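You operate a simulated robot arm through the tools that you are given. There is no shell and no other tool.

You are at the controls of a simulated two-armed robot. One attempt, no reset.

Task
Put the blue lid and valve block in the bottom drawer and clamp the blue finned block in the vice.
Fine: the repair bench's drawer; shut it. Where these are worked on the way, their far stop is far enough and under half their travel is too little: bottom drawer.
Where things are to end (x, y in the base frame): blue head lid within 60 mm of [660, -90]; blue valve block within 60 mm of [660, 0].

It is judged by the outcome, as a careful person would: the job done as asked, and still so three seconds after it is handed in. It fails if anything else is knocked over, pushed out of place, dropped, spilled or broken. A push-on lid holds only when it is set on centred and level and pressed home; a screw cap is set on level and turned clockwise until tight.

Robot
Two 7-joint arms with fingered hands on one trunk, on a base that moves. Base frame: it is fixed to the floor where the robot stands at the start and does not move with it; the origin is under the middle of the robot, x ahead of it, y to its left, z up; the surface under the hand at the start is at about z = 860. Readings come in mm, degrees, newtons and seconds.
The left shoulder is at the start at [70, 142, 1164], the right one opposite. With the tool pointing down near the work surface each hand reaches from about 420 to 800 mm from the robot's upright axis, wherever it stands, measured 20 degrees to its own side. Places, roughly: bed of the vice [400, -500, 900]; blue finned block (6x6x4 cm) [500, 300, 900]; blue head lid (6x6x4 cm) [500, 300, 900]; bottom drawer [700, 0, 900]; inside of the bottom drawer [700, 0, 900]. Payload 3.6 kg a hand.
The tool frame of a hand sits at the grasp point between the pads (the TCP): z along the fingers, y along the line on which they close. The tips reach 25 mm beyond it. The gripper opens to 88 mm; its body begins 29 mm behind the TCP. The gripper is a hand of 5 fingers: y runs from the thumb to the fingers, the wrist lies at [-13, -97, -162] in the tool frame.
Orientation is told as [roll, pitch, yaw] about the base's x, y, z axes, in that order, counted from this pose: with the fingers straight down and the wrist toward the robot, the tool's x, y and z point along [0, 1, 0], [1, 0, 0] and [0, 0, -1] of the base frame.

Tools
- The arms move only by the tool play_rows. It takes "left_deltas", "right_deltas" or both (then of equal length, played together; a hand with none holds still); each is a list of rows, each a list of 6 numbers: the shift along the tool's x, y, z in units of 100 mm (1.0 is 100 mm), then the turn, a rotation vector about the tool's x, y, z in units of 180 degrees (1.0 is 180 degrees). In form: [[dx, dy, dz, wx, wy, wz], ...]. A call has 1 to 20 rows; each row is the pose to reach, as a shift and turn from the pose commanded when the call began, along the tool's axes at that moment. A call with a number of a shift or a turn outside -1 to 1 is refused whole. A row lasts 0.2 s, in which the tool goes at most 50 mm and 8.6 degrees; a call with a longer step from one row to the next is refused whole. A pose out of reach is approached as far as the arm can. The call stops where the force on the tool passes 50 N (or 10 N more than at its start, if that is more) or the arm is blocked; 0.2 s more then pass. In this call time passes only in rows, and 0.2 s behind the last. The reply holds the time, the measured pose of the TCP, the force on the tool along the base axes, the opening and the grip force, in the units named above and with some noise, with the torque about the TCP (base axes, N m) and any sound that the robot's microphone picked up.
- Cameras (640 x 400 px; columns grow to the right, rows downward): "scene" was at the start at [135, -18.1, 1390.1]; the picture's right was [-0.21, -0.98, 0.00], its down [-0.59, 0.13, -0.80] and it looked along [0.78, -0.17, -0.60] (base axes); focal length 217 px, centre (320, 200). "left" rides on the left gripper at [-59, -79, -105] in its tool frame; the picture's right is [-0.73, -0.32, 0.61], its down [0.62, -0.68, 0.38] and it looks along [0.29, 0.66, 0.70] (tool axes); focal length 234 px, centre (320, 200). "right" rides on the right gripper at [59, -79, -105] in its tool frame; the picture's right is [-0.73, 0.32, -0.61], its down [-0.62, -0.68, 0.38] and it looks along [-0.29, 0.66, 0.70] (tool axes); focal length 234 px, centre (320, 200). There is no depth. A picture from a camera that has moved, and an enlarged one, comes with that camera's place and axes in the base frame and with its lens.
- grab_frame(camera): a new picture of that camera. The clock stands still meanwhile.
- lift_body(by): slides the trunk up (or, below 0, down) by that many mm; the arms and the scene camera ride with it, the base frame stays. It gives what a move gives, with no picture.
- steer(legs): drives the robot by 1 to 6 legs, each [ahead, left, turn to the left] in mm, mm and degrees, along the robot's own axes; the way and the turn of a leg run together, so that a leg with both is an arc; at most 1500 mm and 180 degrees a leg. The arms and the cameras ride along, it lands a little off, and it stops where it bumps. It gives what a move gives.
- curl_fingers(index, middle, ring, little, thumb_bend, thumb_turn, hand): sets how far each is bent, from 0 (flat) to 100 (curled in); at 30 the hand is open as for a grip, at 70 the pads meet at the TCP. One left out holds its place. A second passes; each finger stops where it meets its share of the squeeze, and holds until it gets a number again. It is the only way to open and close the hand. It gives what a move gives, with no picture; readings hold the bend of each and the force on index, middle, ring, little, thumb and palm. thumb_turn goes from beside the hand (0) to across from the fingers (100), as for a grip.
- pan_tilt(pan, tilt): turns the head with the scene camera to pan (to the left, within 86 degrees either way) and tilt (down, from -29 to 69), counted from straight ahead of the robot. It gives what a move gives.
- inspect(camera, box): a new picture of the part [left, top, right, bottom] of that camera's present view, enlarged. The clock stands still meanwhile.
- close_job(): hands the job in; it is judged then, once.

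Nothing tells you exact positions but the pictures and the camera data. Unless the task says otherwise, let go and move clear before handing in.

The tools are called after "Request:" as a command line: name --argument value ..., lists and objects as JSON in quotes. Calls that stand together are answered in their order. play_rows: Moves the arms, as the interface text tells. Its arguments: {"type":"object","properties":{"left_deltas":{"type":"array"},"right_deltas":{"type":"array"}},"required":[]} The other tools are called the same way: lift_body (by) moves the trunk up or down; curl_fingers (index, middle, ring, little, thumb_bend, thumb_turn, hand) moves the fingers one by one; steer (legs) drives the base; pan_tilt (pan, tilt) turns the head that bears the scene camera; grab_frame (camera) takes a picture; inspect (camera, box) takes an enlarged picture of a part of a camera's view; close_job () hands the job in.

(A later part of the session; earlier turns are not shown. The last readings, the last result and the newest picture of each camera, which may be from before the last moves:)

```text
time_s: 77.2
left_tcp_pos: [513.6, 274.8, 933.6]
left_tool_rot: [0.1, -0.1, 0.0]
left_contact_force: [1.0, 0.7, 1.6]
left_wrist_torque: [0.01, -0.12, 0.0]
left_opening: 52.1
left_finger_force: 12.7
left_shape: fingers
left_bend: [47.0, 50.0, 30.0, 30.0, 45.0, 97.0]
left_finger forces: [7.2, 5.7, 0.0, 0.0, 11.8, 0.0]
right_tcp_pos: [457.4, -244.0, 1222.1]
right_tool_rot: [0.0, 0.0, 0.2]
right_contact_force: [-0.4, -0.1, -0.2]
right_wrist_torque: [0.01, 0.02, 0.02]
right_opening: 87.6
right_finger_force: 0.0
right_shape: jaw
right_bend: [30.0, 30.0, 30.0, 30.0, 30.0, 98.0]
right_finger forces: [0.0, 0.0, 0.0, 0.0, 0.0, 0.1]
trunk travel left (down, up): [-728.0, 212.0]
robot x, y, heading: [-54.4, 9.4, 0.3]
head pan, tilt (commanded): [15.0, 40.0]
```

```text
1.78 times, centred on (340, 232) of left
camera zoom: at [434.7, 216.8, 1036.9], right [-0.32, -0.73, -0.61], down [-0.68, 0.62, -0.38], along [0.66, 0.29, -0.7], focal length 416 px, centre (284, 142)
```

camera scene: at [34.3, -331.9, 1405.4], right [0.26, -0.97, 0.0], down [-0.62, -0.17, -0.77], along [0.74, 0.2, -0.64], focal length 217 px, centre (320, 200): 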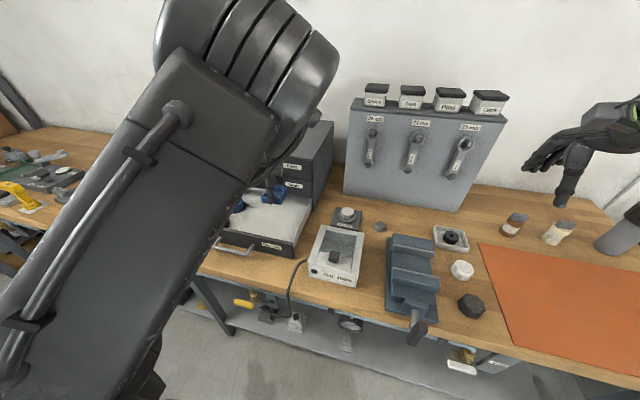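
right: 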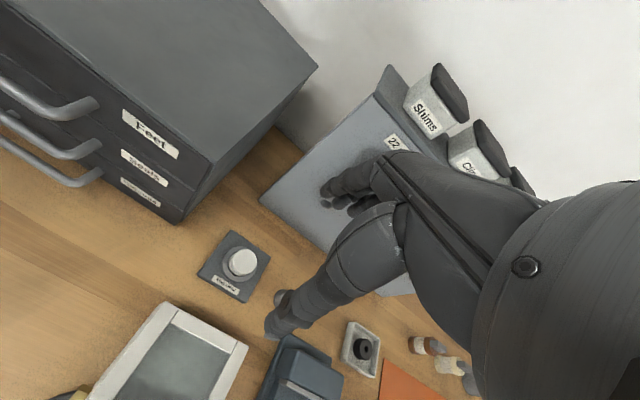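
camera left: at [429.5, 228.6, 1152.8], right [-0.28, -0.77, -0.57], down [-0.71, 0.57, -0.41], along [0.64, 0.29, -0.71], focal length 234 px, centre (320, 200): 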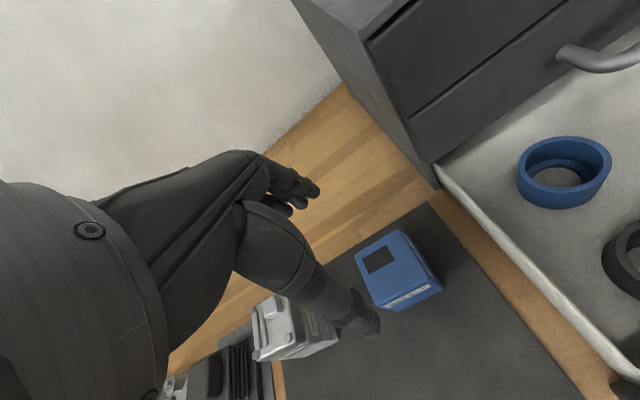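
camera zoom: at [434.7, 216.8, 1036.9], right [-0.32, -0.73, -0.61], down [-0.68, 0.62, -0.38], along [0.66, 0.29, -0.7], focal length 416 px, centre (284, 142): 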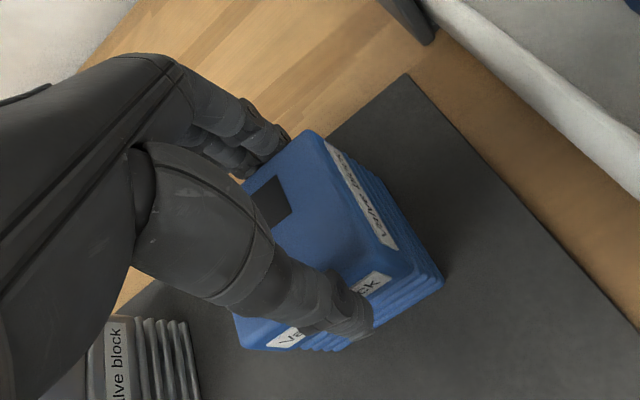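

Gripped at about 12 N. I'll lift slowly and check that only the valve block comes.

Request:
play_rows --left_deltas '[[0, 0.0, -0.04, 0, 0, 0], [0, 0.0, -0.08, 0, 0, 0], [0, 0, -0.12, 0, 0, 0], [0, 0, -0.16, 0, 0, 0]]'

Request:
inspect --camera "left" --box '[200, 120, 480, 345]'

```text
time_s: 78.2
left_tcp_pos: [513.3, 273.9, 947.3]
left_tool_rot: [-0.1, -0.1, 0.0]
left_contact_force: [0.0, -0.4, -2.4]
left_wrist_torque: [0.0, -0.02, 0.02]
left_opening: 52.3
left_finger_force: 12.1
left_shape: fingers
left_bend: [48.0, 50.0, 30.0, 30.0, 45.0, 97.0]
left_finger forces: [6.8, 5.1, 0.0, 0.0, 12.0, 0.0]
right_tcp_pos: [458.0, -243.6, 1220.8]
right_tool_rot: [0.1, 0.0, 0.3]
right_contact_force: [-0.4, -0.1, 0.2]
right_wrist_torque: [0.01, 0.01, 0.0]
right_opening: 87.8
right_finger_force: 0.0
right_shape: jaw
right_bend: [30.0, 30.0, 30.0, 30.0, 30.0, 98.0]
right_finger forces: [0.0, 0.0, 0.0, 0.0, 0.0, 0.0]
trunk travel left (down, up): [-728.0, 212.0]
robot x, y, heading: [-50.1, 11.6, 0.4]
head pan, tilt (commanded): [15.0, 40.0]
```

```text
1.78 times, centred on (340, 232) of left
camera zoom: at [433.7, 216.4, 1051.9], right [-0.32, -0.73, -0.61], down [-0.68, 0.62, -0.38], along [0.66, 0.29, -0.7], focal length 416 px, centre (284, 142)
```

zoom: 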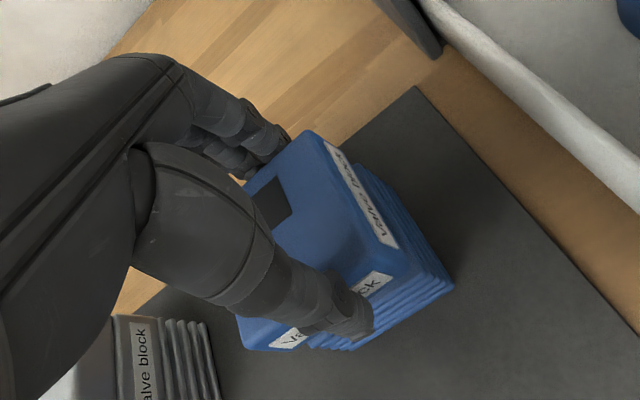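

The valve block is free. I'll raise with the trunk, then drive back and right over the drawer.

Request:
lift_body --by 95

Request:
steer --legs '[[-63, 0, 0], [0, -279, 0]]'

Request:
grab_frame --camera "left"

```text
time_s: 79.5
left_tcp_pos: [514.5, 274.5, 1042.3]
left_tool_rot: [0.0, 0.0, -0.1]
left_contact_force: [0.5, 0.7, -1.7]
left_wrist_torque: [0.0, -0.03, 0.02]
left_opening: 52.4
left_finger_force: 12.1
left_shape: fingers
left_bend: [48.0, 50.0, 30.0, 30.0, 45.0, 97.0]
left_finger forces: [6.7, 5.1, 0.1, 0.0, 12.1, 0.0]
right_tcp_pos: [457.2, -242.6, 1316.3]
right_tool_rot: [0.1, 0.0, 0.3]
right_contact_force: [0.5, 0.0, 0.0]
right_wrist_torque: [0.01, 0.02, 0.02]
right_opening: 87.8
right_finger_force: 0.2
right_shape: jaw
right_bend: [30.0, 30.0, 30.0, 30.0, 30.0, 98.0]
right_finger forces: [0.0, 0.1, 0.1, 0.0, 0.1, 0.1]
trunk travel left (down, up): [-823.0, 117.0]
robot x, y, heading: [-55.8, 8.8, 0.4]
head pan, tilt (commanded): [15.0, 40.0]
```

```text
time_s: 82.0
left_tcp_pos: [450.4, -9.3, 1040.6]
left_tool_rot: [-0.1, 0.0, 0.0]
left_contact_force: [0.6, 0.0, -2.0]
left_wrist_torque: [-0.04, 0.01, 0.0]
left_opening: 52.1
left_finger_force: 12.1
left_shape: fingers
left_bend: [48.0, 50.0, 30.0, 30.0, 45.0, 97.0]
left_finger forces: [6.7, 5.1, 0.0, 0.0, 12.1, 0.0]
right_tcp_pos: [396.9, -527.0, 1317.7]
right_tool_rot: [-0.1, 0.0, 0.3]
right_contact_force: [-1.0, 0.1, 0.0]
right_wrist_torque: [0.02, 0.0, 0.0]
right_opening: 87.8
right_finger_force: 0.1
right_shape: jaw
right_bend: [30.0, 30.0, 30.0, 30.0, 30.0, 98.0]
right_finger forces: [0.0, 0.1, 0.0, 0.1, 0.0, 0.1]
trunk travel left (down, up): [-823.0, 117.0]
robot x, y, heading: [-110.3, -275.3, 0.7]
head pan, tilt (commanded): [15.0, 40.0]
```

```text
taken
camera left: at [371.7, -66.9, 1146.6], right [-0.32, -0.73, -0.61], down [-0.68, 0.62, -0.38], along [0.66, 0.29, -0.7], focal length 234 px, centre (320, 200)
```

left: 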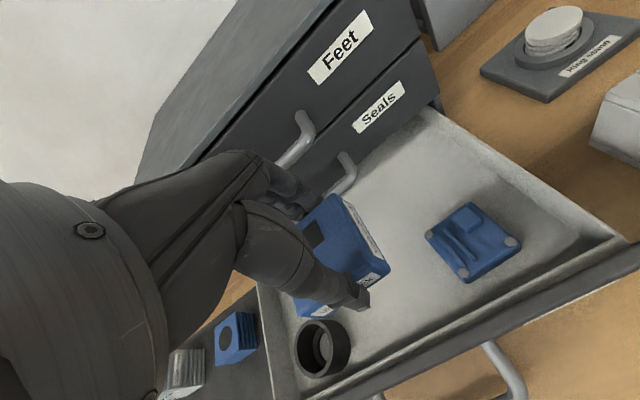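

The valve block is over the free middle of the drawer, clear of the lid and sleeves. I'll lower it with the trunk, then the last bit with the arm.

Request:
lift_body --by -122

Request:
grab_frame --camera "left"

Request:
play_rows --left_deltas '[[0, 0, 0.03, 0, 0, 0], [0, 0, 0.06, 0, 0, 0], [0, 0, 0.09, 0, 0, 0], [0, 0, 0.12, 0, 0, 0]]'

Request:
grab_frame --camera "left"

```text
time_s: 83.5
left_tcp_pos: [450.0, -10.2, 920.6]
left_tool_rot: [-0.1, 0.0, 0.0]
left_contact_force: [0.2, -0.4, -1.6]
left_wrist_torque: [0.05, 0.03, 0.01]
left_opening: 52.1
left_finger_force: 12.1
left_shape: fingers
left_bend: [48.0, 50.0, 30.0, 30.0, 45.0, 97.0]
left_finger forces: [6.8, 5.1, 0.0, 0.0, 12.1, 0.1]
right_tcp_pos: [396.7, -529.1, 1193.7]
right_tool_rot: [0.0, -0.1, 0.4]
right_contact_force: [-0.2, 0.3, 0.4]
right_wrist_torque: [0.06, 0.0, 0.0]
right_opening: 87.7
right_finger_force: 0.0
right_shape: jaw
right_bend: [30.0, 30.0, 30.0, 30.0, 30.0, 98.0]
right_finger forces: [0.0, 0.0, 0.1, 0.0, 0.0, 0.0]
trunk travel left (down, up): [-701.0, 239.0]
robot x, y, heading: [-115.6, -275.1, 0.4]
head pan, tilt (commanded): [15.0, 40.0]
```

```text
taken
camera left: at [371.8, -68.4, 1024.9], right [-0.32, -0.73, -0.61], down [-0.68, 0.62, -0.38], along [0.66, 0.29, -0.7], focal length 234 px, centre (320, 200)
```

left: 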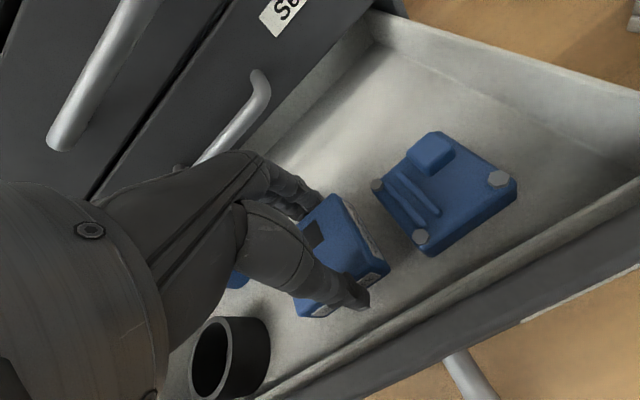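

```text
time_s: 84.5
left_tcp_pos: [450.9, -10.1, 908.8]
left_tool_rot: [-0.1, 0.1, 0.1]
left_contact_force: [-0.2, 0.1, -2.6]
left_wrist_torque: [0.01, -0.02, 0.01]
left_opening: 52.1
left_finger_force: 12.0
left_shape: fingers
left_bend: [48.0, 50.0, 30.0, 30.0, 45.0, 97.0]
left_finger forces: [6.8, 5.1, 0.1, 0.0, 12.1, 0.1]
right_tcp_pos: [396.3, -529.3, 1193.5]
right_tool_rot: [0.0, -0.1, 0.4]
right_contact_force: [-0.1, 0.4, -0.5]
right_wrist_torque: [0.0, 0.02, 0.01]
right_opening: 87.5
right_finger_force: 0.0
right_shape: jaw
right_bend: [30.0, 30.0, 30.0, 30.0, 30.0, 98.0]
right_finger forces: [0.1, 0.1, 0.1, 0.1, 0.1, 0.0]
trunk travel left (down, up): [-701.0, 239.0]
robot x, y, heading: [-113.5, -275.7, 0.3]
head pan, tilt (commanded): [15.0, 40.0]
```

```text
taken
camera left: at [372.2, -67.9, 1013.5], right [-0.32, -0.73, -0.61], down [-0.68, 0.62, -0.38], along [0.66, 0.29, -0.7], focal length 234 px, centre (320, 200)
```

left: 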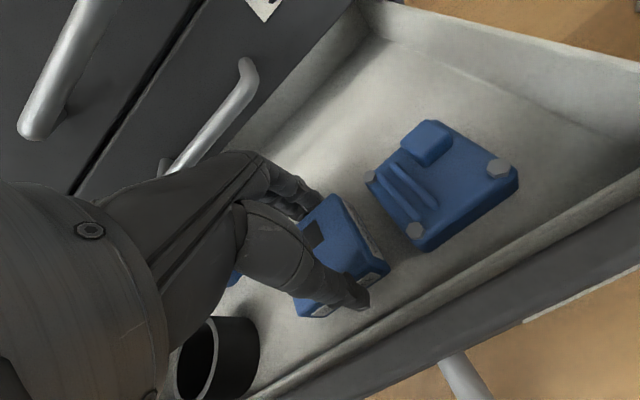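

Request:
play_rows --left_deltas '[[0, 0, 0.02, 0, 0, 0], [0, 0, 0.04, 0, 0, 0], [0, 0, 0.06, 0, 0, 0]]'

```text
time_s: 85.3
left_tcp_pos: [449.3, -9.7, 906.4]
left_tool_rot: [0.0, -0.3, 0.1]
left_contact_force: [-0.2, 1.3, 17.4]
left_wrist_torque: [0.02, -0.1, 0.04]
left_opening: 52.5
left_finger_force: 13.9
left_shape: fingers
left_bend: [48.0, 50.0, 30.0, 30.0, 46.0, 98.0]
left_finger forces: [6.6, 6.1, 0.0, 0.1, 15.0, 0.1]
right_tcp_pos: [393.4, -529.5, 1196.5]
right_tool_rot: [0.1, -0.1, 0.4]
right_contact_force: [0.0, 0.0, 0.1]
right_wrist_torque: [0.01, -0.02, 0.01]
right_opening: 87.7
right_finger_force: 0.1
right_shape: jaw
right_bend: [30.0, 30.0, 30.0, 30.0, 30.0, 98.0]
right_finger forces: [0.0, 0.1, 0.0, 0.0, 0.0, 0.0]
trunk travel left (down, up): [-701.0, 239.0]
robot x, y, heading: [-112.8, -277.9, 0.3]
head pan, tilt (commanded): [15.0, 40.0]
```

The block is on the drawer floor. I'll release it and rise.

Request:
curl_fingers --hand "left" --index 30 --middle 30 --thumb_bend 30

Request:
lift_body --by 140

Request:
grab_frame --camera "left"

Request:
grab_frame --camera "scene"

```text
time_s: 86.3
left_tcp_pos: [451.2, -9.6, 903.3]
left_tool_rot: [0.0, 0.0, 0.1]
left_contact_force: [0.2, -0.3, -0.8]
left_wrist_torque: [-0.01, -0.01, 0.0]
left_opening: 84.2
left_finger_force: 0.5
left_shape: fingers
left_bend: [30.0, 30.0, 30.0, 30.0, 31.0, 96.0]
left_finger forces: [0.0, 0.0, 0.0, 0.1, 0.5, 0.0]
right_tcp_pos: [395.9, -530.1, 1194.7]
right_tool_rot: [0.1, -0.1, 0.5]
right_contact_force: [0.4, -0.1, 0.2]
right_wrist_torque: [0.02, -0.01, 0.05]
right_opening: 87.7
right_finger_force: 0.0
right_shape: jaw
right_bend: [30.0, 30.0, 30.0, 30.0, 30.0, 98.0]
right_finger forces: [0.1, 0.0, 0.1, 0.0, 0.0, 0.0]
trunk travel left (down, up): [-701.0, 239.0]
robot x, y, heading: [-113.6, -274.7, 0.4]
head pan, tilt (commanded): [15.0, 40.0]
```

```text
time_s: 88.0
left_tcp_pos: [452.1, -10.6, 1042.8]
left_tool_rot: [0.0, 0.0, 0.1]
left_contact_force: [0.7, 0.2, -0.2]
left_wrist_torque: [0.0, 0.0, 0.02]
left_opening: 84.8
left_finger_force: 0.1
left_shape: fingers
left_bend: [30.0, 30.0, 30.0, 30.0, 30.0, 96.0]
left_finger forces: [0.0, 0.1, 0.1, 0.0, 0.1, 0.1]
right_tcp_pos: [396.4, -529.9, 1335.2]
right_tool_rot: [-0.1, 0.0, 0.3]
right_contact_force: [0.5, -0.1, 0.0]
right_wrist_torque: [0.01, 0.03, 0.0]
right_opening: 87.4
right_finger_force: 0.0
right_shape: jaw
right_bend: [30.0, 30.0, 30.0, 30.0, 30.0, 98.0]
right_finger forces: [0.1, 0.0, 0.0, 0.0, 0.0, 0.0]
trunk travel left (down, up): [-841.0, 99.0]
robot x, y, heading: [-114.0, -277.7, 0.4]
head pan, tilt (commanded): [15.0, 40.0]
```

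```text
taken
camera left: at [371.6, -68.5, 1146.8], right [-0.32, -0.73, -0.61], down [-0.68, 0.62, -0.38], along [0.66, 0.29, -0.7], focal length 234 px, centre (320, 200)
```

left: 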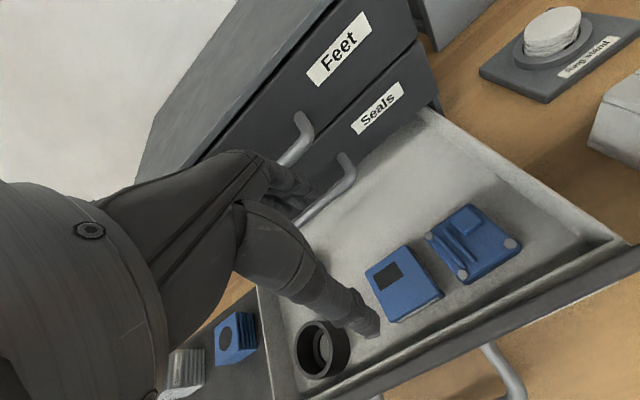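

```text
taken
camera scene: at [20.1, -253.8, 1526.4], right [0.27, -0.96, 0.0], down [-0.62, -0.17, -0.77], along [0.74, 0.2, -0.64], focal length 217 px, centre (320, 200)
```

scene: 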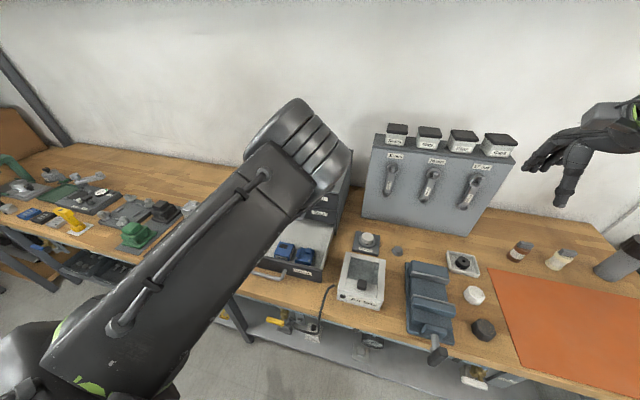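

Both parts are in the drawer: lid about (442, −84), valve block about (443, −10). Next I'll close it by pushing the handle bar with the backs of the fingers, so I'll back off and shape the hand first.

Request:
steer --legs '[[-165, 0, 0]]'

Request:
curl_fingers --hand "left" --index 58 --middle 58 --ring 58 --little 58 --thumb_bend 30 --thumb_turn 0

Request:
play_rows --left_deltas '[[0, 0, 0, -0.042, 0, 0], [0, 0, 0, -0.084, 0, 0]]'

Request:
grab_frame --camera "left"

Request:
grab_frame --camera "scene"

```text
time_s: 89.5
left_tcp_pos: [290.3, -11.4, 1041.0]
left_tool_rot: [-0.2, 0.3, 0.0]
left_contact_force: [1.6, -0.1, -0.5]
left_wrist_torque: [-0.01, -0.01, 0.01]
left_opening: 84.4
left_finger_force: 0.1
left_shape: fingers
left_bend: [30.0, 30.0, 30.0, 30.0, 30.0, 96.0]
left_finger forces: [0.0, 0.0, 0.0, 0.1, 0.1, 0.1]
right_tcp_pos: [237.7, -530.0, 1332.0]
right_tool_rot: [0.0, 0.2, 0.5]
right_contact_force: [0.4, 0.1, -0.1]
right_wrist_torque: [0.01, 0.02, 0.03]
right_opening: 87.6
right_finger_force: 0.0
right_shape: jaw
right_bend: [30.0, 30.0, 30.0, 30.0, 30.0, 98.0]
right_finger forces: [0.1, 0.0, 0.1, 0.0, 0.0, 0.1]
trunk travel left (down, up): [-841.0, 99.0]
robot x, y, heading: [-274.7, -279.1, 0.5]
head pan, tilt (commanded): [15.0, 40.0]
```

```text
time_s: 90.5
left_tcp_pos: [288.4, -12.0, 1042.3]
left_tool_rot: [0.0, 0.0, 0.0]
left_contact_force: [0.2, 0.1, 0.0]
left_wrist_torque: [0.01, 0.03, 0.02]
left_opening: 106.0
left_finger_force: 0.1
left_shape: fingers
left_bend: [57.0, 57.0, 57.0, 57.0, 30.0, 0.0]
left_finger forces: [0.0, 0.0, 0.1, 0.0, 0.0, 0.0]
right_tcp_pos: [234.0, -529.9, 1334.8]
right_tool_rot: [0.0, -0.1, 0.4]
right_contact_force: [0.3, 0.5, -0.3]
right_wrist_torque: [-0.01, -0.02, 0.01]
right_opening: 87.5
right_finger_force: 0.0
right_shape: jaw
right_bend: [30.0, 30.0, 30.0, 30.0, 30.0, 98.0]
right_finger forces: [0.0, 0.0, 0.0, 0.1, 0.0, 0.0]
trunk travel left (down, up): [-841.0, 99.0]
robot x, y, heading: [-277.0, -274.7, 0.3]
head pan, tilt (commanded): [15.0, 40.0]
```

```text
time_s: 91.0
left_tcp_pos: [287.4, -12.3, 1043.0]
left_tool_rot: [0.0, -15.3, 0.1]
left_contact_force: [-0.2, -1.0, 0.0]
left_wrist_torque: [0.01, -0.02, 0.01]
left_opening: 105.7
left_finger_force: 0.1
left_shape: fingers
left_bend: [57.0, 57.0, 57.0, 57.0, 30.0, 0.0]
left_finger forces: [0.0, 0.0, 0.0, 0.0, 0.0, 0.1]
right_tcp_pos: [233.3, -529.4, 1334.5]
right_tool_rot: [-0.1, -0.1, 0.4]
right_contact_force: [0.1, 0.1, 1.0]
right_wrist_torque: [-0.02, 0.01, 0.03]
right_opening: 87.8
right_finger_force: 0.0
right_shape: jaw
right_bend: [30.0, 30.0, 30.0, 30.0, 30.0, 98.0]
right_finger forces: [0.1, 0.0, 0.0, 0.0, 0.0, 0.0]
trunk travel left (down, up): [-841.0, 99.0]
robot x, y, heading: [-274.4, -278.5, 0.4]
head pan, tilt (commanded): [15.0, 40.0]
```

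```text
taken
camera left: at [183.6, -69.8, 1122.6], right [-0.15, -0.73, -0.67], down [-0.56, 0.62, -0.55], along [0.82, 0.29, -0.5], focal length 234 px, centre (320, 200)
```

left: 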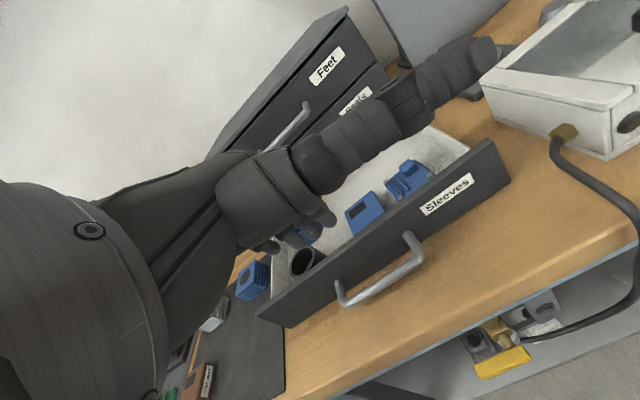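

```text
taken
camera scene: at [-142.9, -254.8, 1526.5], right [0.27, -0.96, 0.0], down [-0.62, -0.17, -0.77], along [0.74, 0.2, -0.64], focal length 217 px, centre (320, 200)
```

scene: 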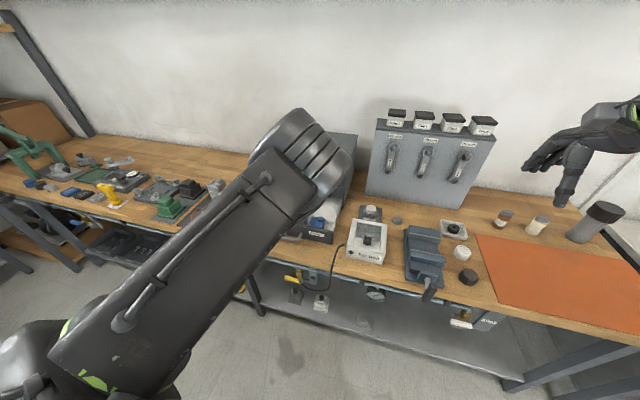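

The bar is at x≈343 and the hand is clear in front of it. I'll lower the trunk until the fingers are at bar height.

Request:
lift_body --by -143

Request:
grab_frame --camera "left"

```text
time_s: 92.7
left_tcp_pos: [287.1, -12.3, 899.1]
left_tool_rot: [-0.2, -15.1, 0.1]
left_contact_force: [0.9, -0.3, 0.1]
left_wrist_torque: [0.02, 0.03, 0.01]
left_opening: 105.9
left_finger_force: 0.0
left_shape: fingers
left_bend: [57.0, 57.0, 57.0, 57.0, 30.0, 0.0]
left_finger forces: [0.1, 0.0, 0.1, 0.0, 0.1, 0.1]
right_tcp_pos: [234.0, -529.7, 1191.5]
right_tool_rot: [0.0, 0.0, 0.4]
right_contact_force: [0.0, -0.6, -0.4]
right_wrist_torque: [0.01, 0.0, 0.03]
right_opening: 87.6
right_finger_force: 0.0
right_shape: jaw
right_bend: [30.0, 30.0, 30.0, 30.0, 30.0, 98.0]
right_finger forces: [0.1, 0.0, 0.0, 0.1, 0.0, 0.1]
trunk travel left (down, up): [-698.0, 242.0]
robot x, y, heading: [-275.0, -275.9, 0.4]
head pan, tilt (commanded): [15.0, 40.0]
```

```text
taken
camera left: at [183.6, -70.0, 979.8], right [-0.15, -0.73, -0.67], down [-0.56, 0.62, -0.55], along [0.82, 0.29, -0.5], focal length 234 px, centre (320, 200)
```

left: 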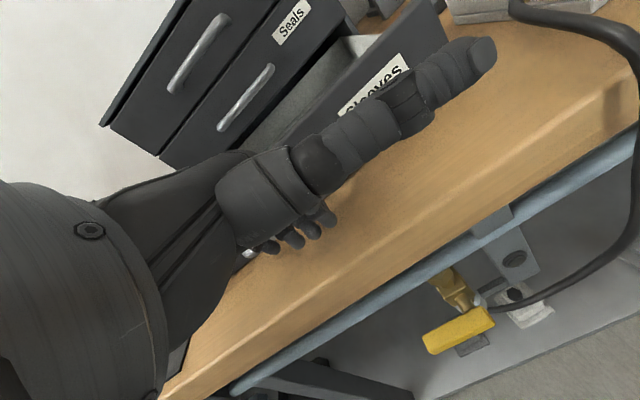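

Fingertips are slightly high for the bar; I'll lower 6 mm, then drive the base forward to push.

Request:
play_rows --left_deltas '[[0, -0.008, 0.03, 0, 0, 0], [0, -0.016, 0.06, 0, 0, 0]]'

Request:
steer --legs '[[60, 0, 0]]'

Request:
grab_frame --camera "left"

Request:
grab_frame --camera "scene"

```text
time_s: 93.3
left_tcp_pos: [288.5, -11.5, 893.4]
left_tool_rot: [-0.1, -15.1, 0.0]
left_contact_force: [0.1, 0.3, -0.1]
left_wrist_torque: [0.02, 0.04, -0.01]
left_opening: 105.9
left_finger_force: 0.1
left_shape: fingers
left_bend: [57.0, 57.0, 57.0, 57.0, 30.0, 0.0]
left_finger forces: [0.1, 0.0, 0.0, 0.0, 0.0, 0.0]
right_tcp_pos: [234.0, -529.7, 1191.8]
right_tool_rot: [0.0, -0.1, 0.4]
right_contact_force: [-0.1, -0.1, 1.0]
right_wrist_torque: [0.03, -0.01, 0.0]
right_opening: 87.9
right_finger_force: 0.1
right_shape: jaw
right_bend: [30.0, 30.0, 30.0, 30.0, 30.0, 98.0]
right_finger forces: [0.0, 0.0, 0.0, 0.0, 0.1, 0.0]
trunk travel left (down, up): [-698.0, 242.0]
robot x, y, heading: [-276.6, -279.7, 0.3]
head pan, tilt (commanded): [15.0, 40.0]
```

```text
time_s: 94.3
left_tcp_pos: [349.3, -9.8, 894.6]
left_tool_rot: [-0.2, -15.2, 0.2]
left_contact_force: [-0.2, 0.3, 0.1]
left_wrist_torque: [-0.03, 0.04, 0.01]
left_opening: 105.9
left_finger_force: 0.0
left_shape: fingers
left_bend: [57.0, 57.0, 57.0, 57.0, 30.0, 0.0]
left_finger forces: [0.1, 0.1, 0.0, 0.0, 0.0, 0.1]
right_tcp_pos: [292.5, -529.6, 1193.1]
right_tool_rot: [0.0, -0.1, 0.4]
right_contact_force: [0.1, -0.2, -0.6]
right_wrist_torque: [0.05, -0.06, 0.0]
right_opening: 87.9
right_finger_force: 0.0
right_shape: jaw
right_bend: [30.0, 30.0, 30.0, 30.0, 30.0, 98.0]
right_finger forces: [0.1, 0.1, 0.0, 0.0, 0.1, 0.1]
trunk travel left (down, up): [-698.0, 242.0]
robot x, y, heading: [-215.6, -274.9, 0.3]
head pan, tilt (commanded): [15.0, 40.0]
```

```text
taken
camera left: at [244.6, -69.7, 974.2], right [-0.15, -0.73, -0.67], down [-0.56, 0.62, -0.55], along [0.82, 0.29, -0.5], focal length 234 px, centre (320, 200)
```

left: 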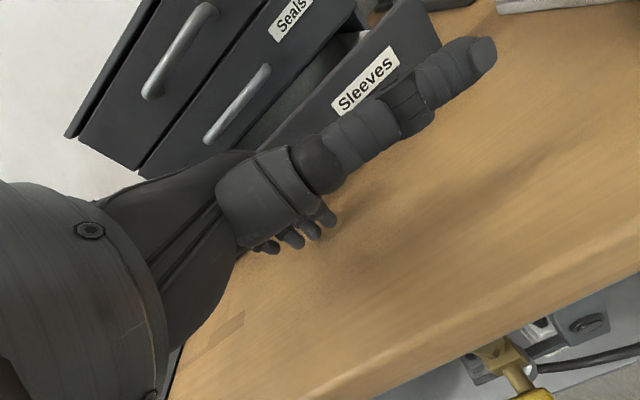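

```text
taken
camera scene: at [-84.2, -254.5, 1383.7], right [0.27, -0.96, 0.0], down [-0.62, -0.17, -0.77], along [0.74, 0.2, -0.64], focal length 217 px, centre (320, 200)
```

scene: 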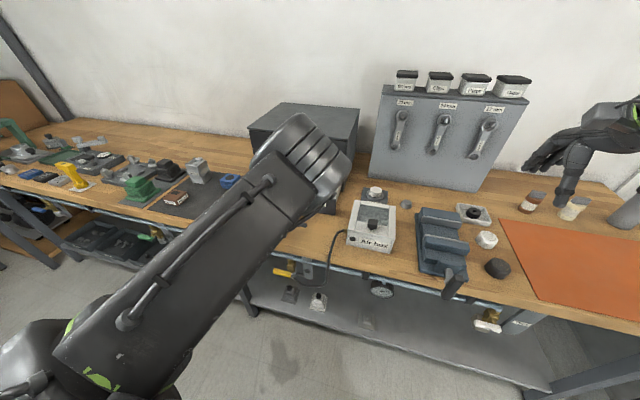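

The drawer is sliding with almost no resistance. I'll push on.

Request:
steer --legs '[[125, 0, 0]]'

Request:
grab_frame --camera "left"

```text
time_s: 95.6
left_tcp_pos: [475.6, -9.9, 895.0]
left_tool_rot: [-0.1, -15.1, 0.0]
left_contact_force: [0.9, -0.4, 0.7]
left_wrist_torque: [0.01, -0.01, -0.02]
left_opening: 105.8
left_finger_force: 0.2
left_shape: fingers
left_bend: [57.0, 57.0, 57.0, 57.0, 30.0, 0.0]
left_finger forces: [0.0, 0.1, 0.0, 0.1, 0.0, 0.1]
right_tcp_pos: [419.3, -528.6, 1192.4]
right_tool_rot: [0.0, 0.1, 0.4]
right_contact_force: [0.7, 1.0, -0.7]
right_wrist_torque: [-0.01, 0.01, -0.04]
right_opening: 87.6
right_finger_force: 0.0
right_shape: jaw
right_bend: [30.0, 30.0, 30.0, 30.0, 30.0, 98.0]
right_finger forces: [0.0, 0.0, 0.1, 0.1, 0.0, 0.1]
trunk travel left (down, up): [-698.0, 242.0]
robot x, y, heading: [-88.4, -274.7, 0.2]
head pan, tilt (commanded): [15.0, 40.0]
```

```text
taken
camera left: at [370.6, -68.8, 973.5], right [-0.15, -0.73, -0.67], down [-0.56, 0.62, -0.55], along [0.82, 0.29, -0.5], focal length 234 px, centre (320, 200)
```

left: 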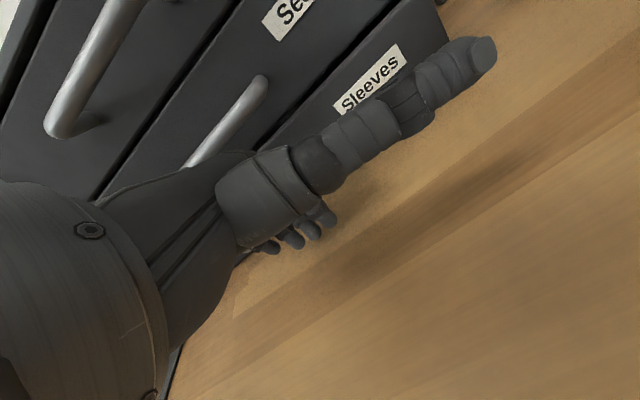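

Request:
play_rows --left_deltas '[[0, 0.039, 0.01, 0, 0, 0], [0, 0.077, 0.021, 0, 0, 0], [0, 0.116, 0.031, 0, 0, 0], [0, 0.155, 0.041, 0, 0, 0], [0, 0.193, 0.052, 0, 0, 0], [0, 0.232, 0.062, 0, 0, 0]]'

Request:
grab_frame --camera "left"

```text
time_s: 97.0
left_tcp_pos: [498.7, -10.7, 895.4]
left_tool_rot: [-0.1, -15.2, 0.1]
left_contact_force: [-3.5, 0.9, 1.5]
left_wrist_torque: [0.02, -0.04, 0.06]
left_opening: 105.9
left_finger_force: 2.1
left_shape: fingers
left_bend: [57.0, 60.0, 57.0, 57.0, 30.0, 0.0]
left_finger forces: [0.1, 4.2, 0.0, 0.1, 0.1, 0.0]
right_tcp_pos: [418.8, -528.7, 1193.4]
right_tool_rot: [-0.1, 0.0, 0.4]
right_contact_force: [-0.2, 0.5, 0.2]
right_wrist_torque: [-0.04, -0.03, 0.02]
right_opening: 87.7
right_finger_force: 0.2
right_shape: jaw
right_bend: [30.0, 30.0, 30.0, 30.0, 30.0, 98.0]
right_finger forces: [0.0, 0.0, 0.0, 0.0, 0.1, 0.0]
trunk travel left (down, up): [-698.0, 242.0]
robot x, y, heading: [-85.1, -275.9, 0.2]
head pan, tilt (commanded): [15.0, 40.0]
```

```text
taken
camera left: at [394.3, -69.1, 973.8], right [-0.15, -0.73, -0.67], down [-0.56, 0.62, -0.55], along [0.82, 0.29, -0.5], focal length 234 px, centre (320, 200)
```

left: 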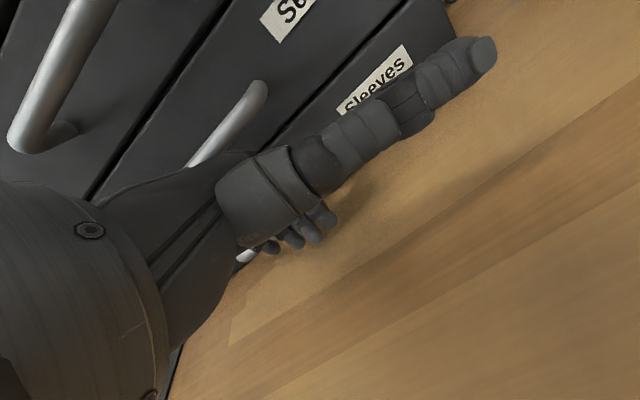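

Request:
play_rows --left_deltas '[[0, 0.029, 0.008, 0, 0, 0], [0, 0.058, 0.016, 0, 0, 0], [0, 0.087, 0.023, 0, 0, 0], [0, 0.116, 0.031, 0, 0, 0]]'

Request:
pan_tilt --pan 25 --tilt 40

Request:
grab_frame --camera "scene"

```text
time_s: 98.0
left_tcp_pos: [505.4, -10.9, 897.3]
left_tool_rot: [0.1, -15.4, 0.1]
left_contact_force: [-23.5, -0.9, 6.5]
left_wrist_torque: [0.09, -0.12, 0.26]
left_opening: 105.1
left_finger_force: 12.6
left_shape: fingers
left_bend: [60.0, 71.0, 64.0, 57.0, 30.0, 0.0]
left_finger forces: [2.9, 12.1, 9.4, 0.0, 0.0, 0.1]
right_tcp_pos: [413.8, -529.1, 1194.3]
right_tool_rot: [0.0, -0.3, 0.4]
right_contact_force: [-0.4, 0.5, 0.0]
right_wrist_torque: [-0.01, -0.05, -0.03]
right_opening: 87.8
right_finger_force: 0.1
right_shape: jaw
right_bend: [30.0, 30.0, 30.0, 30.0, 30.0, 98.0]
right_finger forces: [0.1, 0.0, 0.0, 0.0, 0.0, 0.1]
trunk travel left (down, up): [-698.0, 242.0]
robot x, y, heading: [-87.6, -276.5, 0.3]
head pan, tilt (commanded): [15.0, 40.0]
```

```text
time_s: 98.7
left_tcp_pos: [506.4, -10.5, 896.5]
left_tool_rot: [0.0, -15.4, 0.2]
left_contact_force: [-23.9, 1.6, 7.0]
left_wrist_torque: [0.09, -0.1, 0.39]
left_opening: 104.6
left_finger_force: 12.8
left_shape: fingers
left_bend: [60.0, 71.0, 65.0, 57.0, 30.0, 0.0]
left_finger forces: [3.2, 12.0, 9.7, 0.0, 0.0, 0.0]
right_tcp_pos: [413.5, -528.4, 1193.9]
right_tool_rot: [0.1, -0.3, 0.4]
right_contact_force: [0.2, 0.4, 0.1]
right_wrist_torque: [-0.01, -0.01, 0.0]
right_opening: 87.8
right_finger_force: 0.0
right_shape: jaw
right_bend: [30.0, 30.0, 30.0, 30.0, 30.0, 98.0]
right_finger forces: [0.0, 0.0, 0.0, 0.0, 0.1, 0.0]
trunk travel left (down, up): [-698.0, 242.0]
robot x, y, heading: [-88.9, -279.2, 0.4]
head pan, tilt (commanded): [25.0, 40.0]
```

```text
taken
camera scene: at [31.0, -240.0, 1384.1], right [0.43, -0.9, 0.0], down [-0.58, -0.28, -0.77], along [0.7, 0.33, -0.64], focal length 217 px, centre (320, 200)
```

scene: 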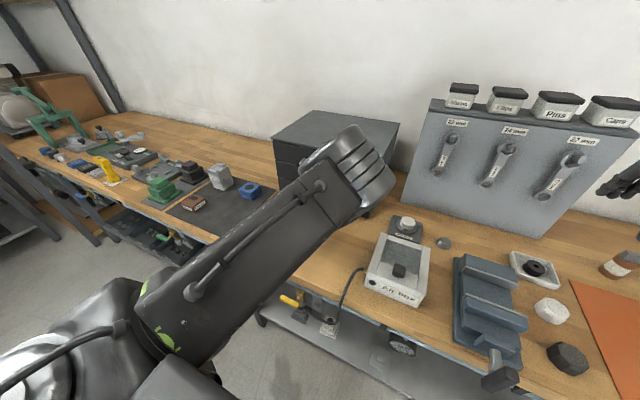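

A steady 24 N resistance suggests the drawer is home. I'll back off and look.

Request:
play_rows --left_deltas '[[0, -0.193, -0.052, 0, 0, 0], [0, -0.386, -0.104, 0, 0, 0], [0, -0.58, -0.155, 0, 0, 0]]'

Request:
grab_frame --camera "left"

Request:
inspect --camera "left" --box '[0, 0, 480, 300]'

```text
time_s: 99.5
left_tcp_pos: [451.6, -7.0, 891.7]
left_tool_rot: [-0.2, -15.1, 0.0]
left_contact_force: [-0.2, -0.3, 0.4]
left_wrist_torque: [0.01, 0.0, -0.05]
left_opening: 105.7
left_finger_force: 0.0
left_shape: fingers
left_bend: [57.0, 57.0, 57.0, 57.0, 30.0, 0.0]
left_finger forces: [0.0, 0.1, 0.0, 0.0, 0.1, 0.0]
left hand out of reach, approached as far as the arm can: row 3
right_tcp_pos: [419.8, -529.4, 1191.1]
right_tool_rot: [0.0, 0.0, 0.3]
right_contact_force: [0.1, 0.6, -0.5]
right_wrist_torque: [0.04, 0.02, 0.01]
right_opening: 87.6
right_finger_force: 0.0
right_shape: jaw
right_bend: [30.0, 30.0, 30.0, 30.0, 30.0, 98.0]
right_finger forces: [0.0, 0.0, 0.0, 0.1, 0.0, 0.1]
trunk travel left (down, up): [-698.0, 242.0]
robot x, y, heading: [-92.9, -275.1, 0.6]
head pan, tilt (commanded): [25.0, 40.0]
```

```text
taken
camera left: at [348.1, -64.9, 972.6], right [-0.15, -0.73, -0.67], down [-0.56, 0.62, -0.55], along [0.82, 0.29, -0.5], focal length 234 px, centre (320, 200)
```

left: 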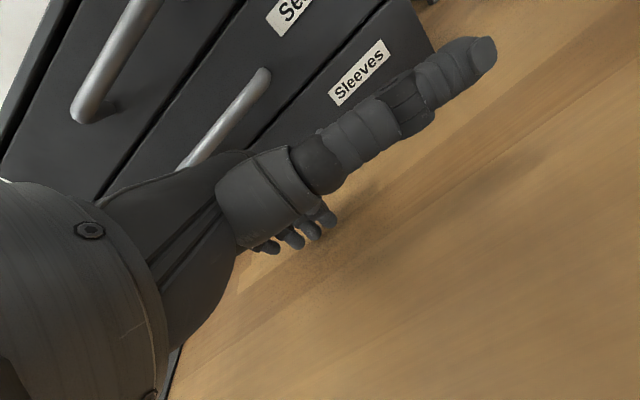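

```text
1.33 times, centred on (240, 150) of left
camera zoom: at [348.1, -64.9, 972.6], right [-0.15, -0.73, -0.67], down [-0.56, 0.62, -0.55], along [0.82, 0.29, -0.5], focal length 312 px, centre (427, 267)
```

zoom: 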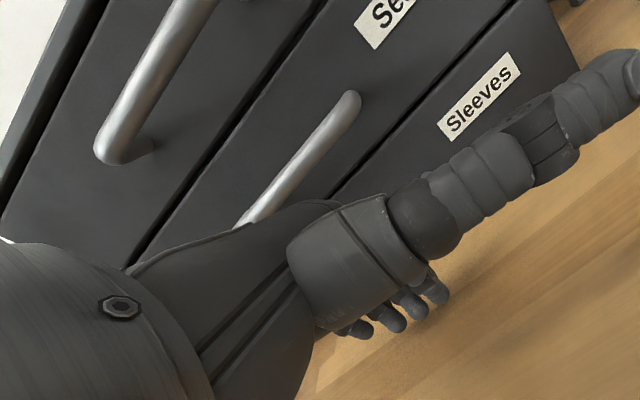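

The drawer looks flush. I'll raise the hand clear and study the vice.

Request:
lift_body --by 150

Request:
pan_tilt --pan -20 --tilt 55

Request:
grab_frame --camera "scene"

```text
time_s: 101.2
left_tcp_pos: [452.0, -7.7, 1042.8]
left_tool_rot: [-0.1, -15.1, 0.0]
left_contact_force: [-0.4, 0.9, -0.6]
left_wrist_torque: [0.03, -0.02, -0.01]
left_opening: 105.8
left_finger_force: 0.2
left_shape: fingers
left_bend: [57.0, 57.0, 57.0, 57.0, 30.0, 0.0]
left_finger forces: [0.0, 0.0, 0.0, 0.0, 0.0, 0.0]
right_tcp_pos: [418.4, -528.3, 1341.7]
right_tool_rot: [-0.1, 0.1, 0.4]
right_contact_force: [0.0, 0.2, 0.7]
right_wrist_torque: [-0.02, 0.0, -0.03]
right_opening: 87.7
right_finger_force: 0.1
right_shape: jaw
right_bend: [30.0, 30.0, 30.0, 30.0, 30.0, 98.0]
right_finger forces: [0.0, 0.0, 0.0, 0.0, 0.0, 0.0]
trunk travel left (down, up): [-848.0, 92.0]
robot x, y, heading: [-90.4, -280.8, 0.3]
head pan, tilt (commanded): [25.0, 40.0]
```

```text
time_s: 102.4
left_tcp_pos: [450.9, -6.8, 1043.2]
left_tool_rot: [-0.1, -15.1, 0.0]
left_contact_force: [0.3, 0.1, -0.3]
left_wrist_torque: [0.0, 0.01, 0.0]
left_opening: 105.5
left_finger_force: 0.1
left_shape: fingers
left_bend: [57.0, 57.0, 57.0, 57.0, 30.0, 0.0]
left_finger forces: [0.0, 0.0, 0.1, 0.0, 0.1, 0.0]
right_tcp_pos: [419.9, -528.0, 1341.8]
right_tool_rot: [0.1, 0.1, 0.5]
right_contact_force: [0.3, -0.3, 0.1]
right_wrist_torque: [0.02, -0.02, -0.02]
right_opening: 87.7
right_finger_force: 0.0
right_shape: jaw
right_bend: [30.0, 30.0, 30.0, 30.0, 30.0, 98.0]
right_finger forces: [0.0, 0.1, 0.0, 0.0, 0.0, 0.0]
trunk travel left (down, up): [-848.0, 92.0]
robot x, y, heading: [-85.3, -274.5, 0.5]
head pan, tilt (commanded): [-20.0, 55.0]
```

```text
taken
camera scene: at [29.0, -300.2, 1512.8], right [-0.33, -0.94, 0.0], down [-0.77, 0.27, -0.57], along [0.54, -0.19, -0.82], focal length 217 px, centre (320, 200)
```

scene: 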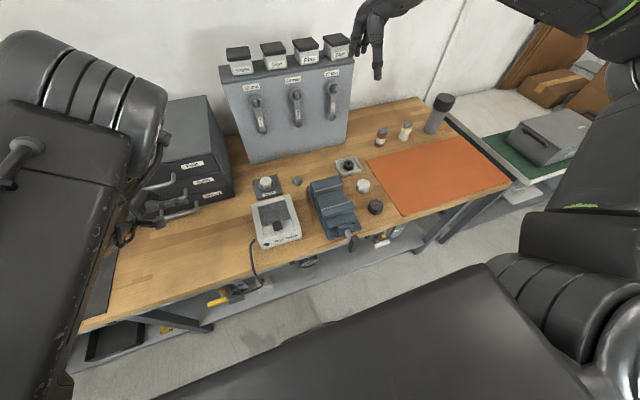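

Request:
inspect --camera "scene" --box '[290, 160, 390, 255]'

Request:
inspect --camera "scene" --box '[110, 100, 240, 230]'

```text
4.21 times, centred on (340, 208) of scene
camera zoom: at [29.0, -300.2, 1512.8], right [-0.33, -0.94, 0.0], down [-0.77, 0.27, -0.57], along [0.54, -0.19, -0.82], focal length 914 px, centre (236, 168)
```

zoom: 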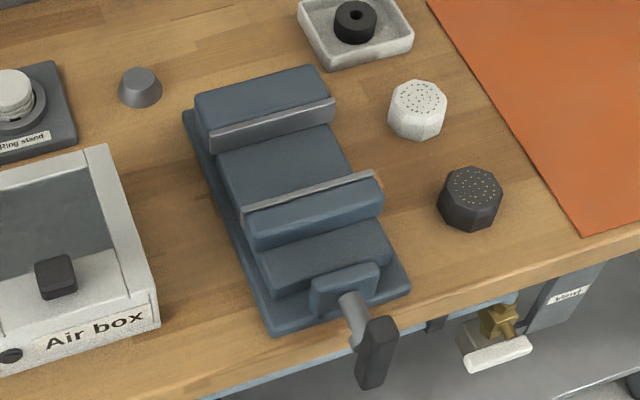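

```text
3.08 times, centred on (175, 165) of scene
camera zoom: at [29.0, -300.2, 1512.8], right [-0.33, -0.94, 0.0], down [-0.77, 0.27, -0.57], along [0.54, -0.19, -0.82], focal length 668 px, centre (766, 308)
```

zoom: 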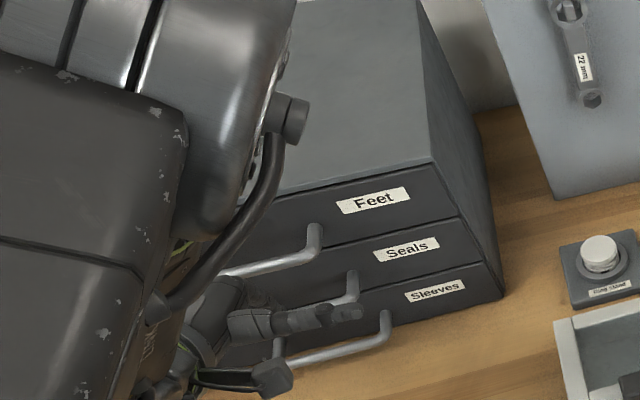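

The drawer is confirmed shut. The vice jaws run along x: fixed jaw face near x≈462, moving jaw near x≈383, jaw tops at about z 915. I'll zoom in closer.

Request:
inspect --camera "scene" --box '[328, 215, 368, 255]'

Request:
inspect --camera "scene" --box '[305, 170, 365, 225]'

```text
10.00 times, centred on (348, 235) of scene
camera zoom: at [29.0, -300.2, 1512.8], right [-0.33, -0.94, 0.0], down [-0.77, 0.27, -0.57], along [0.54, -0.19, -0.82], focal length 2171 px, centre (40, -150)
```

zoom: 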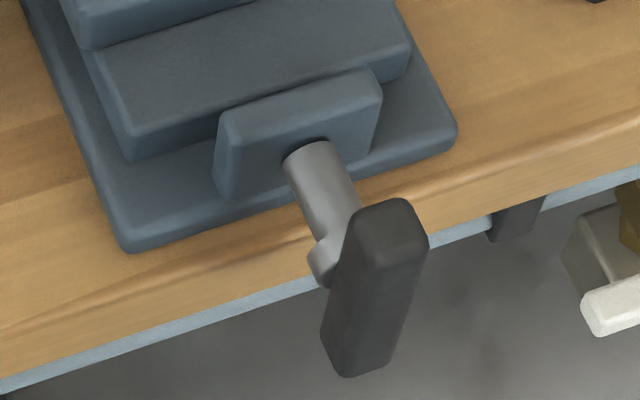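

```text
7.27 times, centred on (335, 198) of scene
camera zoom: at [29.0, -300.2, 1512.8], right [-0.33, -0.94, 0.0], down [-0.77, 0.27, -0.57], along [0.54, -0.19, -0.82], focal length 1579 px, centre (211, 218)
```

zoom: 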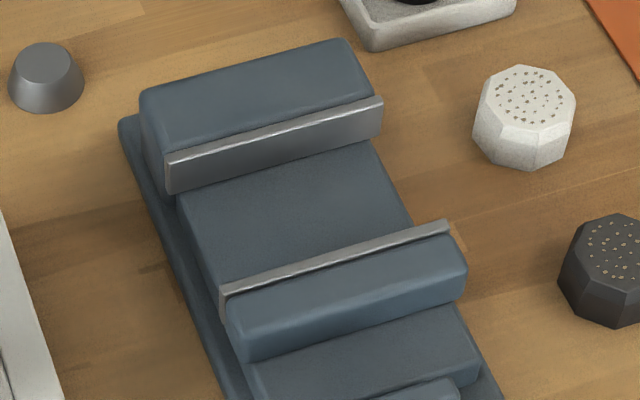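

The vice has a vertical T-handle about 120 mm long at roughly x=255, y=−491, z=874, just off the bench edge. It turns about an axis along x. Since the jaws close along x, I need to hold the finned block by its ±y sides, so I'll turn the left hand to yaw −90° in free air.

Request:
play_rows --left_deltas '[[0, 0, 0, 0.042, 0, 0], [0, 0, 0, 0.084, 0, 0]]'

Request:
play_rows --left_deltas '[[0, 0, 0, 0, 0, 0.042], [0, 0, 0, 0, 0, 0.084], [0, 0, 0, 0, 0, 0.126], [0, 0, 0, 0, 0, 0.168], [0, 0, 0, 0, 0, 0.21], [0, 0, 0, 0, 0, 0.25]]'

Request:
pan_tilt --pan 25 --tilt 45

Request:
grab_frame --camera "scene"

```text
time_s: 103.0
left_tcp_pos: [452.0, -6.7, 1043.7]
left_tool_rot: [-0.1, 0.0, -0.1]
left_contact_force: [-0.8, -0.1, 0.1]
left_wrist_torque: [-0.04, 0.0, 0.0]
left_opening: 105.9
left_finger_force: 0.0
left_shape: fingers
left_bend: [57.0, 57.0, 57.0, 57.0, 30.0, 0.0]
left_finger forces: [0.0, 0.1, 0.0, 0.0, 0.0, 0.0]
right_tcp_pos: [419.1, -527.4, 1342.0]
right_tool_rot: [0.0, -0.1, 0.4]
right_contact_force: [0.1, 0.4, -0.1]
right_wrist_torque: [0.03, -0.02, 0.0]
right_opening: 87.8
right_finger_force: 0.1
right_shape: jaw
right_bend: [30.0, 30.0, 30.0, 30.0, 30.0, 98.0]
right_finger forces: [0.0, 0.1, 0.0, 0.1, 0.1, 0.0]
trunk travel left (down, up): [-848.0, 92.0]
robot x, y, heading: [-91.3, -277.9, 0.4]
head pan, tilt (commanded): [-20.0, 55.0]
```

```text
time_s: 104.4
left_tcp_pos: [450.9, -8.2, 1043.2]
left_tool_rot: [-0.2, -0.2, -45.2]
left_contact_force: [0.1, -0.1, 0.4]
left_wrist_torque: [-0.02, 0.0, 0.01]
left_opening: 105.7
left_finger_force: 0.1
left_shape: fingers
left_bend: [57.0, 57.0, 57.0, 57.0, 30.0, 0.0]
left_finger forces: [0.0, 0.1, 0.0, 0.1, 0.0, 0.0]
right_tcp_pos: [419.3, -528.2, 1341.9]
right_tool_rot: [0.0, 0.0, 0.4]
right_contact_force: [-0.7, 0.3, -0.1]
right_wrist_torque: [0.01, -0.01, 0.03]
right_opening: 87.7
right_finger_force: 0.1
right_shape: jaw
right_bend: [30.0, 30.0, 30.0, 30.0, 30.0, 98.0]
right_finger forces: [0.1, 0.1, 0.0, 0.0, 0.1, 0.0]
trunk travel left (down, up): [-848.0, 92.0]
robot x, y, heading: [-85.3, -278.4, 0.6]
head pan, tilt (commanded): [-20.0, 55.0]
```

```text
time_s: 105.5
left_tcp_pos: [451.4, -7.5, 1043.8]
left_tool_rot: [-0.2, -0.1, -45.0]
left_contact_force: [0.0, 0.6, 0.4]
left_wrist_torque: [0.01, 0.0, 0.02]
left_opening: 105.6
left_finger_force: 0.1
left_shape: fingers
left_bend: [57.0, 57.0, 57.0, 57.0, 30.0, 0.0]
left_finger forces: [0.1, 0.1, 0.0, 0.0, 0.0, 0.1]
right_tcp_pos: [419.3, -528.8, 1340.7]
right_tool_rot: [0.0, 0.0, 0.4]
right_contact_force: [0.4, -0.2, 0.4]
right_wrist_torque: [0.02, 0.0, -0.01]
right_opening: 87.6
right_finger_force: 0.0
right_shape: jaw
right_bend: [30.0, 30.0, 30.0, 30.0, 30.0, 98.0]
right_finger forces: [0.0, 0.0, 0.0, 0.0, 0.0, 0.0]
trunk travel left (down, up): [-848.0, 92.0]
robot x, y, heading: [-91.2, -277.0, 0.6]
head pan, tilt (commanded): [25.0, 45.0]
```

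```text
taken
camera scene: at [34.6, -241.4, 1526.2], right [0.43, -0.9, 0.0], down [-0.64, -0.3, -0.71], along [0.64, 0.3, -0.71], focal length 217 px, centre (320, 200)
```

scene: 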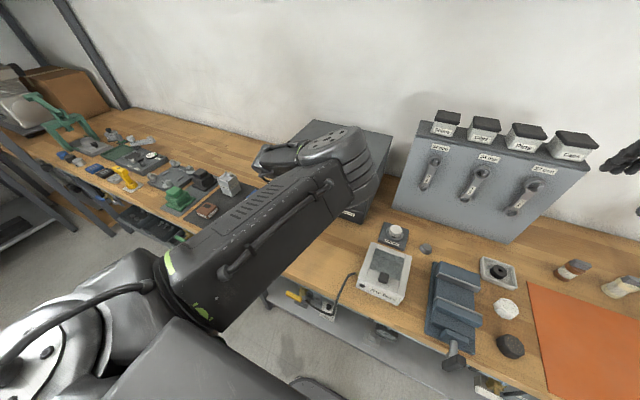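

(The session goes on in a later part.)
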